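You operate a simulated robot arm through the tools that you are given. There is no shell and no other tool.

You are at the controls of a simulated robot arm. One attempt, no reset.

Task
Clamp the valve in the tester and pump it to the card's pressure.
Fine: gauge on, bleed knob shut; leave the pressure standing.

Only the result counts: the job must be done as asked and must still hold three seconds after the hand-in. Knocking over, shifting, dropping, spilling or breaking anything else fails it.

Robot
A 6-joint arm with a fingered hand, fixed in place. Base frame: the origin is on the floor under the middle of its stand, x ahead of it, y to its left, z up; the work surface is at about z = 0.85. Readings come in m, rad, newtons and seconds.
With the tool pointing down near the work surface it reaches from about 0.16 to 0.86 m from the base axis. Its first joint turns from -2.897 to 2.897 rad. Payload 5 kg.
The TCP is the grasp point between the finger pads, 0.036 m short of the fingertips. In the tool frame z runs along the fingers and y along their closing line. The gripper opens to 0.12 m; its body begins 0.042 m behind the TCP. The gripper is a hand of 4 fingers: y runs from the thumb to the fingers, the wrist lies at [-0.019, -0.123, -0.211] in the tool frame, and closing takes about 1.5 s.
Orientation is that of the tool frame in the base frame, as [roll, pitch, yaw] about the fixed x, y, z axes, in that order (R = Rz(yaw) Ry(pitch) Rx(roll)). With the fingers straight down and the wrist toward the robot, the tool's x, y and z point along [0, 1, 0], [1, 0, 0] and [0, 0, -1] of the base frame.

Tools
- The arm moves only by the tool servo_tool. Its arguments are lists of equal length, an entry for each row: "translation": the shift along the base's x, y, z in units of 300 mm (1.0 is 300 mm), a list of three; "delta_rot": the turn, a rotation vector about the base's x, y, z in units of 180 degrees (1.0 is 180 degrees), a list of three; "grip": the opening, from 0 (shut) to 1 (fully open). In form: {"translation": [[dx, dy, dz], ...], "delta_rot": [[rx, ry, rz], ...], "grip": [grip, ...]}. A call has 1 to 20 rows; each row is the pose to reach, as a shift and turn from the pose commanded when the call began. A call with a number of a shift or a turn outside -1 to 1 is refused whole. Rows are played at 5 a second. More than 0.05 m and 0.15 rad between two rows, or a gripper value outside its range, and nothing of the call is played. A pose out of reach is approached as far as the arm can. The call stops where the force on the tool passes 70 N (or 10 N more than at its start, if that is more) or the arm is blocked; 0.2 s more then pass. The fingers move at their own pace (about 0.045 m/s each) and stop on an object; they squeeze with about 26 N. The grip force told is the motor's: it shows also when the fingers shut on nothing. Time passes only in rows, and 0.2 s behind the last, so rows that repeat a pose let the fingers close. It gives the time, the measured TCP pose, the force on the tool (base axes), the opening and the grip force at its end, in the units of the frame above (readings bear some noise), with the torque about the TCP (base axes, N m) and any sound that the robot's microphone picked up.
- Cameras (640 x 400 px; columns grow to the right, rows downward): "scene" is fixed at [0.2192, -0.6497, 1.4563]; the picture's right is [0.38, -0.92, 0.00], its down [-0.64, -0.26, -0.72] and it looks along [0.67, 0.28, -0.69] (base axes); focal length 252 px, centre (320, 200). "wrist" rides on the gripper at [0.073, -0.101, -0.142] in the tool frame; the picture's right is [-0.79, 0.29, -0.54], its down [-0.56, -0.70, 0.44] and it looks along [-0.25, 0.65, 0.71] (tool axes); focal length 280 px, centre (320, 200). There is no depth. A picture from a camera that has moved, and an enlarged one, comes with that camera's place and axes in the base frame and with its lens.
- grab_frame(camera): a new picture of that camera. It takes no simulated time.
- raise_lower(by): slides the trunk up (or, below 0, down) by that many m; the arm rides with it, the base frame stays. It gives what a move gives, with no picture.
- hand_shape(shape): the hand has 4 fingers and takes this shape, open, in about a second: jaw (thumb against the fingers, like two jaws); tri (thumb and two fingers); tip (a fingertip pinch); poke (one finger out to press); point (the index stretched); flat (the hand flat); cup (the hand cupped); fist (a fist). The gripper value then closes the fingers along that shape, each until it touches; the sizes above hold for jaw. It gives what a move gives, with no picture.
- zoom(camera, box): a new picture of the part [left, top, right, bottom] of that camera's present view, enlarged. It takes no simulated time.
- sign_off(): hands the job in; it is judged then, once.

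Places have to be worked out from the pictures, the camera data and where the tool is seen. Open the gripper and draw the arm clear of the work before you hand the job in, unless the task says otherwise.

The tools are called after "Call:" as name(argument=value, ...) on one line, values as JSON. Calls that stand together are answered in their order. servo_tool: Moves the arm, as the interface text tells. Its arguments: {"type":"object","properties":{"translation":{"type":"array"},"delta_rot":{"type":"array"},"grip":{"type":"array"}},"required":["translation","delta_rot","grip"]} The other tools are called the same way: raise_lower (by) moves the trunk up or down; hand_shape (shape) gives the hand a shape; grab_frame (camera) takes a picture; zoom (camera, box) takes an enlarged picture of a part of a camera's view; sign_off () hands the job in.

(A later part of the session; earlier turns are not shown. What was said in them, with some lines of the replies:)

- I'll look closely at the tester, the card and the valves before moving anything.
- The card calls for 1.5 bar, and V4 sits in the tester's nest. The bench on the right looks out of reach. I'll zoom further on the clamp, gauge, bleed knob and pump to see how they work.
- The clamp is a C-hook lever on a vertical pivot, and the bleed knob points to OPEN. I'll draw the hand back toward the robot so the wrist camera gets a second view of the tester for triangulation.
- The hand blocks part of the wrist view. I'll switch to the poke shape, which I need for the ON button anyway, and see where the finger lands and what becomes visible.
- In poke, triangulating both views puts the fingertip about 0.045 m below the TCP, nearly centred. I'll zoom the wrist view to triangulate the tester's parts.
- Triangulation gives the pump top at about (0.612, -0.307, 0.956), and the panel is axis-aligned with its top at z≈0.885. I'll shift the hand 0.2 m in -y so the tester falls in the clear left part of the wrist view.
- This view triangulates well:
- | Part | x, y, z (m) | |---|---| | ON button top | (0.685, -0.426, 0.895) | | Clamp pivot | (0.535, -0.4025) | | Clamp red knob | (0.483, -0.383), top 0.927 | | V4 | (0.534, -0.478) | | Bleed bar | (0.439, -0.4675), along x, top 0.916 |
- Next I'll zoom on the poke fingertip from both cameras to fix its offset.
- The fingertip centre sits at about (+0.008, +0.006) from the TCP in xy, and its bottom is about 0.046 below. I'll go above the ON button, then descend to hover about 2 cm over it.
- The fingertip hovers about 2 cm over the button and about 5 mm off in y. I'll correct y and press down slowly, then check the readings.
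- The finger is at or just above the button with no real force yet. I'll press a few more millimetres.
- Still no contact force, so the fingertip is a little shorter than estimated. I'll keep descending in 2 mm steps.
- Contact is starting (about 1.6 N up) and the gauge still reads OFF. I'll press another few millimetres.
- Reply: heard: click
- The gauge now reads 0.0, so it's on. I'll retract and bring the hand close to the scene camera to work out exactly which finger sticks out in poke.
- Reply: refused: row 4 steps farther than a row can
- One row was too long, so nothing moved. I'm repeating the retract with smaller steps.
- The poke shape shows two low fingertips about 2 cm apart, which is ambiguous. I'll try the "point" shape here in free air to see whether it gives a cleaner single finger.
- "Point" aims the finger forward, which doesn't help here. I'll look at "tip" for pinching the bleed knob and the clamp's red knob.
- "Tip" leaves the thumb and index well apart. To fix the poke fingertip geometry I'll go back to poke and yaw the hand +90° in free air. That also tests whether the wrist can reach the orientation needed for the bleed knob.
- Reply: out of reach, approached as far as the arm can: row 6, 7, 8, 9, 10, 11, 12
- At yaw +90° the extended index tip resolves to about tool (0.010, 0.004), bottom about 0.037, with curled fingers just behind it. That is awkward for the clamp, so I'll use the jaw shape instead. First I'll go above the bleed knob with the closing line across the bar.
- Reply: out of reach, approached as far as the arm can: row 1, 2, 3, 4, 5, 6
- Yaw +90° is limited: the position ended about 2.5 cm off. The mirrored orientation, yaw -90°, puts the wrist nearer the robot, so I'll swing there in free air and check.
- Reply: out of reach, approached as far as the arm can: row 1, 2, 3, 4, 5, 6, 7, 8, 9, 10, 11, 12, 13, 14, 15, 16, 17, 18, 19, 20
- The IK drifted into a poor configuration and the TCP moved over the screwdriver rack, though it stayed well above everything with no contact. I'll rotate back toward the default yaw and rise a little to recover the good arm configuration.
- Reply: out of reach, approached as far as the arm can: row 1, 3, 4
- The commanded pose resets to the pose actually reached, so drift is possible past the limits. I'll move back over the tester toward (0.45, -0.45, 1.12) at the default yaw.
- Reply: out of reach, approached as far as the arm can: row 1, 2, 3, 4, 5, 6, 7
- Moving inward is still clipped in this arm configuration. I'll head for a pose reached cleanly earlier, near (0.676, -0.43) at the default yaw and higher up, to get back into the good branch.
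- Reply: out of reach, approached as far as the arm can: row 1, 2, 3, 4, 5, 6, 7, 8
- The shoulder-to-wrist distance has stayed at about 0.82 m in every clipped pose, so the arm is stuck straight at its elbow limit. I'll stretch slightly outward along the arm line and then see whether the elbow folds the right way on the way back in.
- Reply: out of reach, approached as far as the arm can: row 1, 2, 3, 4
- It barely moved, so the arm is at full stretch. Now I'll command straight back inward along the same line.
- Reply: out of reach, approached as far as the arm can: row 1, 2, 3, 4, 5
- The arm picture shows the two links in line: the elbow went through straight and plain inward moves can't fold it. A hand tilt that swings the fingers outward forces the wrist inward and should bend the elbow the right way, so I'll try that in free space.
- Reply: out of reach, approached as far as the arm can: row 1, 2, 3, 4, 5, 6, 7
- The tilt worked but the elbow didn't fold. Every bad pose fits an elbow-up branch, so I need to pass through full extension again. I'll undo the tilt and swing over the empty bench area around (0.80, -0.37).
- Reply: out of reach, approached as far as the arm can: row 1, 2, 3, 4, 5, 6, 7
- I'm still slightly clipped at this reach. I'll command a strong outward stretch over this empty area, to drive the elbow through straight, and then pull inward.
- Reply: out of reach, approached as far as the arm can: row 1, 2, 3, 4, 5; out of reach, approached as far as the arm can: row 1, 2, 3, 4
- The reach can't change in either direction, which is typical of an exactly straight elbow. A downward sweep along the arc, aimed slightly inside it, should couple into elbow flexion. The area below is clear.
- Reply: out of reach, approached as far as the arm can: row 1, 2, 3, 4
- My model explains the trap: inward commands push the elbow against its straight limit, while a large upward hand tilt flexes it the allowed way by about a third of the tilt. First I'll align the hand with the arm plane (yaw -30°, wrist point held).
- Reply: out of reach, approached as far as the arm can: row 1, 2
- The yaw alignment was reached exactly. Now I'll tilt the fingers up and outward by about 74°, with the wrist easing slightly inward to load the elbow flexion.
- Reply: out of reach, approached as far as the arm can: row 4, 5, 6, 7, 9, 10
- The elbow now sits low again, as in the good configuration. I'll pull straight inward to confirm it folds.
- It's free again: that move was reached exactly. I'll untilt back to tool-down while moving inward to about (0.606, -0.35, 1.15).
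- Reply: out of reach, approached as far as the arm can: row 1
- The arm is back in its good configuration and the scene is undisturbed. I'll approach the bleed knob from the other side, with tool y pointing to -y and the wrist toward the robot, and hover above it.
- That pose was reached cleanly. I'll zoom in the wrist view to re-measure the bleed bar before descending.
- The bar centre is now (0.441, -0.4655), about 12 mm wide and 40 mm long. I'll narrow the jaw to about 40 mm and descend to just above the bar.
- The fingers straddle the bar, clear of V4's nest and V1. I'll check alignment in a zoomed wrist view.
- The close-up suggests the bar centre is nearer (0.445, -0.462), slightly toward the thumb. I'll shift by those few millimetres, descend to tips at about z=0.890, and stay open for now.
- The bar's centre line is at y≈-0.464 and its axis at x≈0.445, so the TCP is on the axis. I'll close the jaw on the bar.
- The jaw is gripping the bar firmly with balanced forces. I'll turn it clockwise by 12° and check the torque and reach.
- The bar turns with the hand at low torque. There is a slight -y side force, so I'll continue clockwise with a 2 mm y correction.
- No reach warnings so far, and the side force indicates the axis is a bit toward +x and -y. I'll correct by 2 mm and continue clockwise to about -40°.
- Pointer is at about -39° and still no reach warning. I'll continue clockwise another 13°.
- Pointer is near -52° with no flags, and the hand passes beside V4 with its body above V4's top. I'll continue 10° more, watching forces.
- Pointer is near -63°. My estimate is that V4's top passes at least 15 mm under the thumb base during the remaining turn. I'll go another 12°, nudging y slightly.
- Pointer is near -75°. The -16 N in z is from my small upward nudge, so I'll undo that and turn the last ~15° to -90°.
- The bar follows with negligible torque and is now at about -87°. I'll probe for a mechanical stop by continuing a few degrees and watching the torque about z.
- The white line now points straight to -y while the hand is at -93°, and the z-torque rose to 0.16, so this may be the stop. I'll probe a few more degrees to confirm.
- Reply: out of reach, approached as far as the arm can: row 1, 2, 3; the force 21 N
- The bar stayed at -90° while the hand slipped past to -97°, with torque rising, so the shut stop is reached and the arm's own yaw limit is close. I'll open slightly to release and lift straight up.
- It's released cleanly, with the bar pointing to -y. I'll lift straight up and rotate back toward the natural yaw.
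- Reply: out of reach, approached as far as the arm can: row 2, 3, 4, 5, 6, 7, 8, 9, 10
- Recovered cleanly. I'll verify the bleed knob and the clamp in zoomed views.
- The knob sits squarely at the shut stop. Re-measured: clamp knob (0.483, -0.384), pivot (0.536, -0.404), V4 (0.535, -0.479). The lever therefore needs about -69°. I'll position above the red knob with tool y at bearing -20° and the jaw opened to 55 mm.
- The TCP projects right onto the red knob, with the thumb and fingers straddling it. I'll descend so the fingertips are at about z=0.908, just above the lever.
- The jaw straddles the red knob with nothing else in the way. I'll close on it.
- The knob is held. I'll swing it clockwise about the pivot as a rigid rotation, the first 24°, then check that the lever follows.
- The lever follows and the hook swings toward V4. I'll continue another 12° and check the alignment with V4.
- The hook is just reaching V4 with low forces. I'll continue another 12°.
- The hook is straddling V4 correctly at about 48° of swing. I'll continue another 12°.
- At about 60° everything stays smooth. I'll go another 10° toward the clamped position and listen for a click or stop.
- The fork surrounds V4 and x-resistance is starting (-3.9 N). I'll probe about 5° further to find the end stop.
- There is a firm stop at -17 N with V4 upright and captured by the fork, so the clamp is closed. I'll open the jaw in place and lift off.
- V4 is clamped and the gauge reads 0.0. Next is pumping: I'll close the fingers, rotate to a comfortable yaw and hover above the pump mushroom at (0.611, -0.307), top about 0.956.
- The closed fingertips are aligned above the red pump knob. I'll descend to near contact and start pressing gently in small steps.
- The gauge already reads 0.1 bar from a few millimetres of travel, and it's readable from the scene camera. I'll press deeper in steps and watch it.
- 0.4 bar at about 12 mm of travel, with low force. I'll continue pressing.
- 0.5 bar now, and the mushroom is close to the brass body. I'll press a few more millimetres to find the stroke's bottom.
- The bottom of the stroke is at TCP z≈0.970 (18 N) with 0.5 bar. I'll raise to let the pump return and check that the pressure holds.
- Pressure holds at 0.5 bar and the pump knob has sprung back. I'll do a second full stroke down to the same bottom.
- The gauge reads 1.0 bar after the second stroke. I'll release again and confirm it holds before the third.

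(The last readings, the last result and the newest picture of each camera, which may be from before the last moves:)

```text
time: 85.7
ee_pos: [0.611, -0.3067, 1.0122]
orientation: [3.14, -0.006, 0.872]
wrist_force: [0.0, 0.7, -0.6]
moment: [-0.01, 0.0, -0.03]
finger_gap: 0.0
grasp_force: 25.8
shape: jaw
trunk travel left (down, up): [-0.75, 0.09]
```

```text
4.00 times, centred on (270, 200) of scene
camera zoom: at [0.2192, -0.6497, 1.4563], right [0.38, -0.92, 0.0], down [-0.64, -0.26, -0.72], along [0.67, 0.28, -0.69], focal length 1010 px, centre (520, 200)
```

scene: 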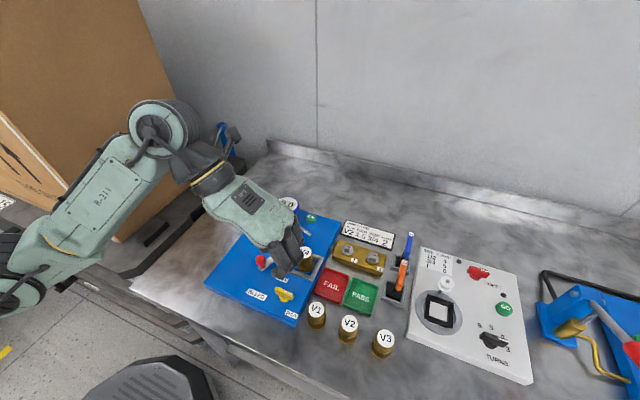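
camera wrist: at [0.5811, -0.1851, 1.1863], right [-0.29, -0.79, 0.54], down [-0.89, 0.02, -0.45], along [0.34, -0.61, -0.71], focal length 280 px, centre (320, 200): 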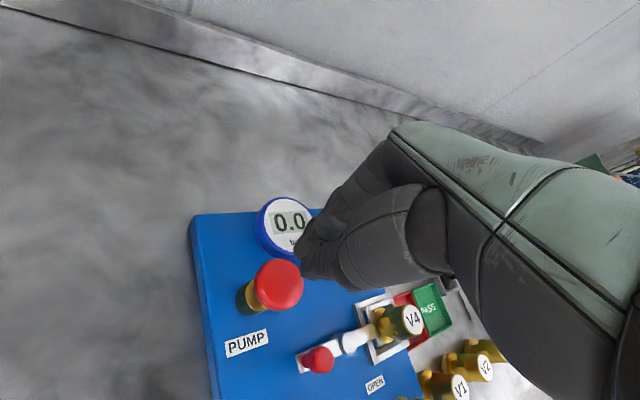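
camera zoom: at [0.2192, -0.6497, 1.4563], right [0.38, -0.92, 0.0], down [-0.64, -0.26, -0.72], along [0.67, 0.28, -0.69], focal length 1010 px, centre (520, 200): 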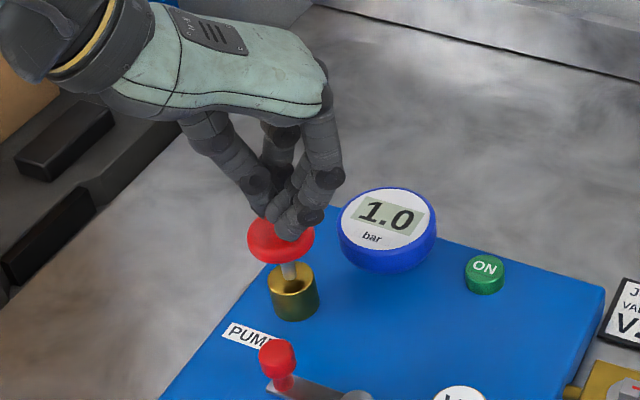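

It holds at 1.0 bar. For the third stroke I'll go most of the way and read the gauge before finishing.

Call:
servo_tool(translation=[[0, 0, -0.03], [0, 0, -0.06], [0, 0, -0.08], [0, 0, -0.1], [0, 0, -0.115], [0, 0, -0.115]], delta_rot=[[0, 0, 0], [0, 0, 0], [0, 0, 0], [0, 0, 0], [0, 0, 0], [0, 0, 0]], grip=[0, 0, 0, 0, 0, 0])

Call:
zoom(camera="scene", box=[210, 150, 330, 250])

```text
time: 87.1
ee_pos: [0.6102, -0.3073, 0.9778]
orientation: [3.14, -0.006, 0.872]
wrist_force: [0.9, -1.2, 5.5]
moment: [-0.02, -0.06, -0.05]
finger_gap: 0.0001
grasp_force: 25.6
shape: jaw
trunk travel left (down, up): [-0.75, 0.09]
```

```text
4.00 times, centred on (270, 200) of scene
camera zoom: at [0.2192, -0.6497, 1.4563], right [0.38, -0.92, 0.0], down [-0.64, -0.26, -0.72], along [0.67, 0.28, -0.69], focal length 1010 px, centre (520, 200)
```

zoom: 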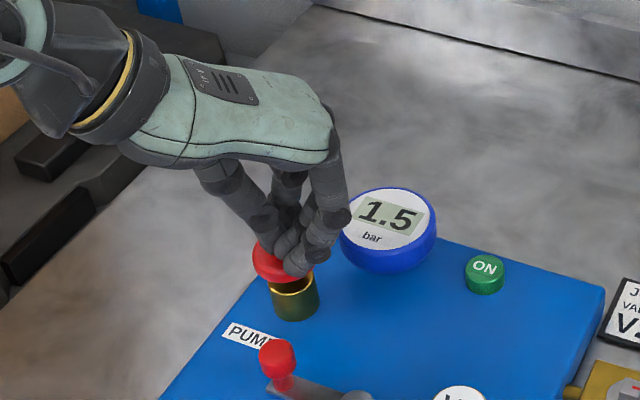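

The gauge reads 1.5 bar. I'll hold still for a second to see that it's settled before releasing.

Call:
servo_tool(translation=[[0, 0, 0], [0, 0, 0], [0, 0, 0], [0, 0, 0]], delta_rot=[[0, 0, 0], [0, 0, 0], [0, 0, 0], [0, 0, 0]], grip=[0, 0, 0, 0])

Call:
zoom(camera="scene", box=[270, 190, 305, 220])

```text
time: 88.1
ee_pos: [0.6107, -0.306, 0.9789]
orientation: [3.14, -0.005, 0.873]
wrist_force: [0.3, -0.5, 2.9]
moment: [0.0, -0.04, 0.0]
finger_gap: 0.0001
grasp_force: 25.9
shape: jaw
trunk travel left (down, up): [-0.75, 0.09]
```

```text
13.33 times, centred on (288, 205) of scene
camera zoom: at [0.2192, -0.6497, 1.4563], right [0.38, -0.92, 0.0], down [-0.64, -0.26, -0.72], along [0.67, 0.28, -0.69], focal length 3367 px, centre (753, 133)
```

zoom: 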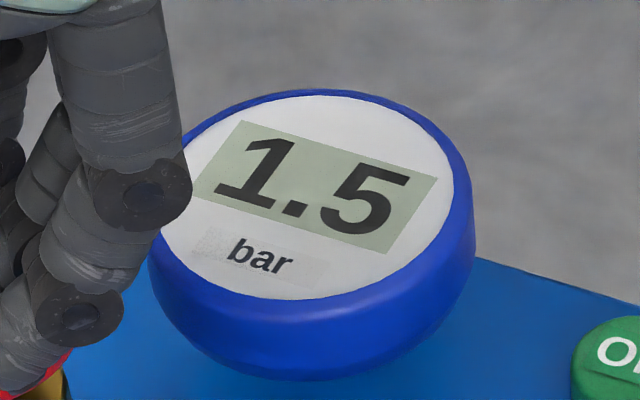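

Steady at 1.5 bar, which is the card's value. I'll release the pump by raising straight up and check that the pressure stands.

Call:
servo_tool(translation=[[0, 0, 0.04], [0, 0, 0.08], [0, 0, 0.12], [0, 0, 0.2], [0, 0, 0.3], [0, 0, 0.4]], delta_rot=[[0, 0, 0], [0, 0, 0], [0, 0, 0], [0, 0, 0], [0, 0, 0], [0, 0, 0]], grip=[0, 0, 0, 0, 0, 0])

Call:
zoom(camera="scene", box=[220, 180, 340, 320])

Call:
zoom(camera="scene", box=[270, 190, 305, 220])

```text
time: 89.5
ee_pos: [0.611, -0.3071, 1.0972]
orientation: [3.141, -0.006, 0.873]
wrist_force: [0.0, 0.2, 0.2]
moment: [-0.04, 0.0, 0.01]
finger_gap: 0.0
grasp_force: 26.6
shape: jaw
trunk travel left (down, up): [-0.75, 0.09]
```

```text
2.86 times, centred on (280, 250) of scene
camera zoom: at [0.2192, -0.6497, 1.4563], right [0.38, -0.92, 0.0], down [-0.64, -0.26, -0.72], along [0.67, 0.28, -0.69], focal length 722 px, centre (434, 57)
```

zoom: 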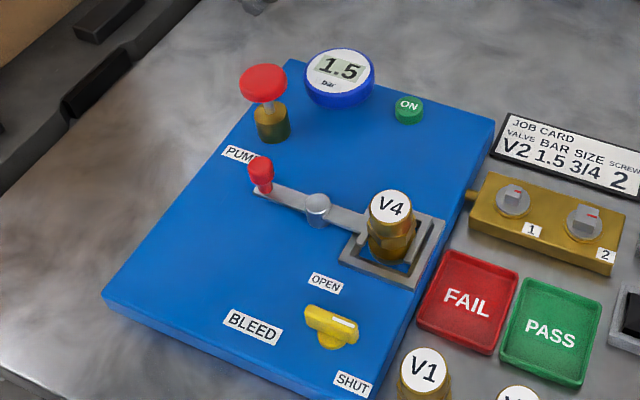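

```text
13.33 times, centred on (288, 205) of scene
camera zoom: at [0.2192, -0.6497, 1.4563], right [0.38, -0.92, 0.0], down [-0.64, -0.26, -0.72], along [0.67, 0.28, -0.69], focal length 3367 px, centre (753, 133)
```

zoom: 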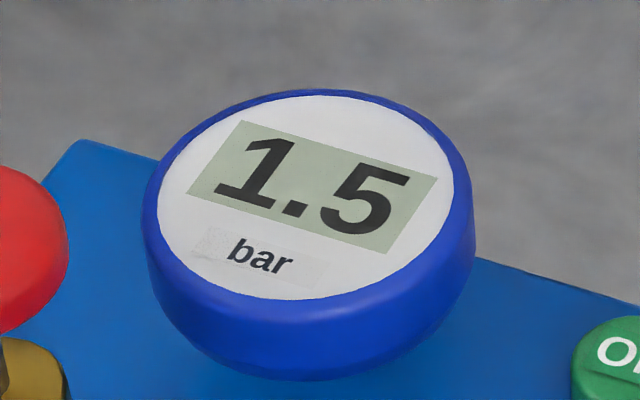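

Pressure stands at 1.5 bar with the pump released, the clamp closed, the gauge on and the bleed at SHUT. I'll open the hand and draw the arm clear toward the robot, which also lets time pass to check for leaks.

Call:
servo_tool(translation=[[0, 0, 0.1], [-0.05, 0.05, 0.2], [-0.15, 0.1, 0.25], [-0.25, 0.17, 0.28], [-0.35, 0.23, 0.3], [-0.45, 0.3, 0.3], [-0.55, 0.37, 0.3], [-0.55, 0.37, 0.3], [-0.55, 0.37, 0.3], [-0.55, 0.37, 0.3], [-0.55, 0.37, 0.3], [-0.55, 0.37, 0.3], [-0.55, 0.37, 0.3], [-0.55, 0.37, 0.3], [-0.55, 0.37, 0.3], [-0.55, 0.37, 0.3]], delta_rot=[[0, 0, 0], [0, 0, 0], [0, 0, 0], [0, 0, 0], [0, 0, 0], [0, 0, 0], [0, 0, 0], [0, 0, 0], [0, 0, 0], [0, 0, 0], [0, 0, 0], [0, 0, 0], [0, 0, 0], [0, 0, 0], [0, 0, 0], [0, 0, 0]], grip=[0, 0, 0.3, 0.6, 1, 1, 1, 1, 1, 1, 1, 1, 1, 1, 1, 1])

Call:
grab_frame(camera="scene")

Call:
zoom(camera="scene", box=[220, 180, 340, 320])

Call:
zoom(camera="scene", box=[270, 190, 305, 220])

```text
time: 92.9
ee_pos: [0.4551, -0.202, 1.1476]
orientation: [3.137, -0.008, 0.872]
wrist_force: [-0.5, 0.2, 0.7]
moment: [-0.01, -0.02, -0.01]
finger_gap: 0.1195
grasp_force: 0.1
shape: jaw
out of reach, approached as far as the arm can: row 5, 6, 7, 8, 9, 10, 11, 12, 13, 14, 15, 16
trunk travel left (down, up): [-0.75, 0.09]
```

```text
taken
```

scene: 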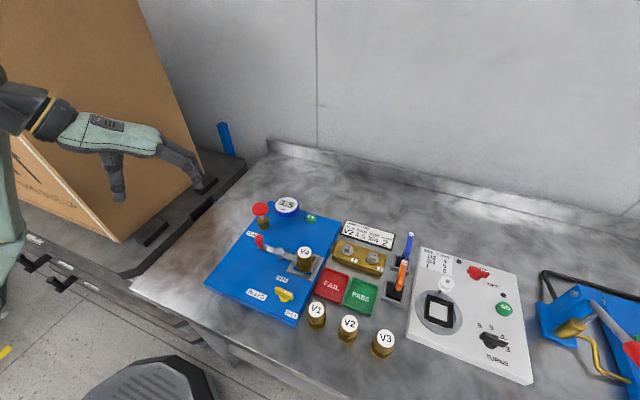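

```text
2.86 times, centred on (280, 250) of scene
camera zoom: at [0.2192, -0.6497, 1.4563], right [0.38, -0.92, 0.0], down [-0.64, -0.26, -0.72], along [0.67, 0.28, -0.69], focal length 722 px, centre (434, 57)
```

zoom: 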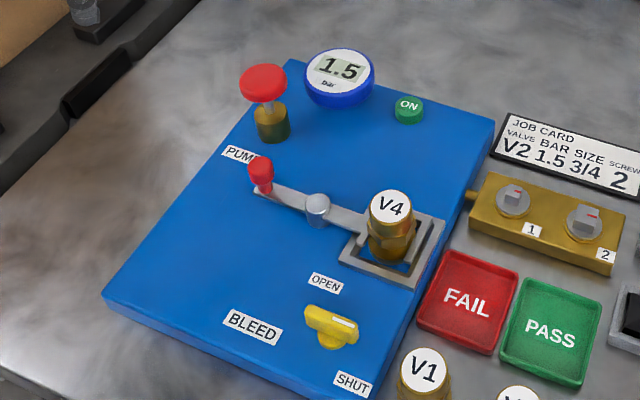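

```text
13.33 times, centred on (288, 205) of scene
camera zoom: at [0.2192, -0.6497, 1.4563], right [0.38, -0.92, 0.0], down [-0.64, -0.26, -0.72], along [0.67, 0.28, -0.69], focal length 3367 px, centre (753, 133)
```

zoom: 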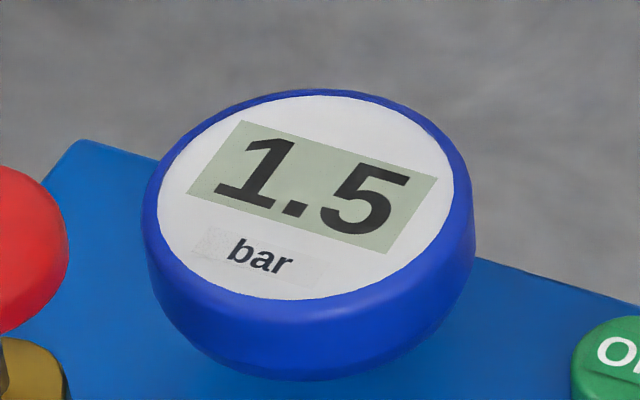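

Several seconds after release the gauge still reads 1.5 bar. V4 is clamped, the bleed is at SHUT, the gauge is on, the hand is open and clear, and nothing else has moved. I'm handing the job in.

Call:
sign_off()

```text
The job is handed in.
```

The job is handed in: valve V4 is clamped in the tester and pumped to 1.5 bar, the card's pressure. The gauge is on, the bleed knob is turned to its stop at SHUT, and the pressure was still at 1.5 bar on the last check, a few seconds after I released the pump.

- **Which valve:** the card names V2, but V4 was already sitting in the tester. I took "the valve in the tester" to mean V4 and left V1, V2 and V3 where they were.
- **Pressure:** it took three pump strokes, the last one stopped as soon as the gauge showed 1.5. The gauge only reads to 0.1 bar, so the true value could be anywhere from 1.45 to 1.55.
- **Arm trouble on the way:** the arm got stuck at full stretch and passed over the screwdriver rack before I freed it. It touched nothing there, and the pictures show nothing else on the bench moved.

The hand is open and the arm is clear of the bench.
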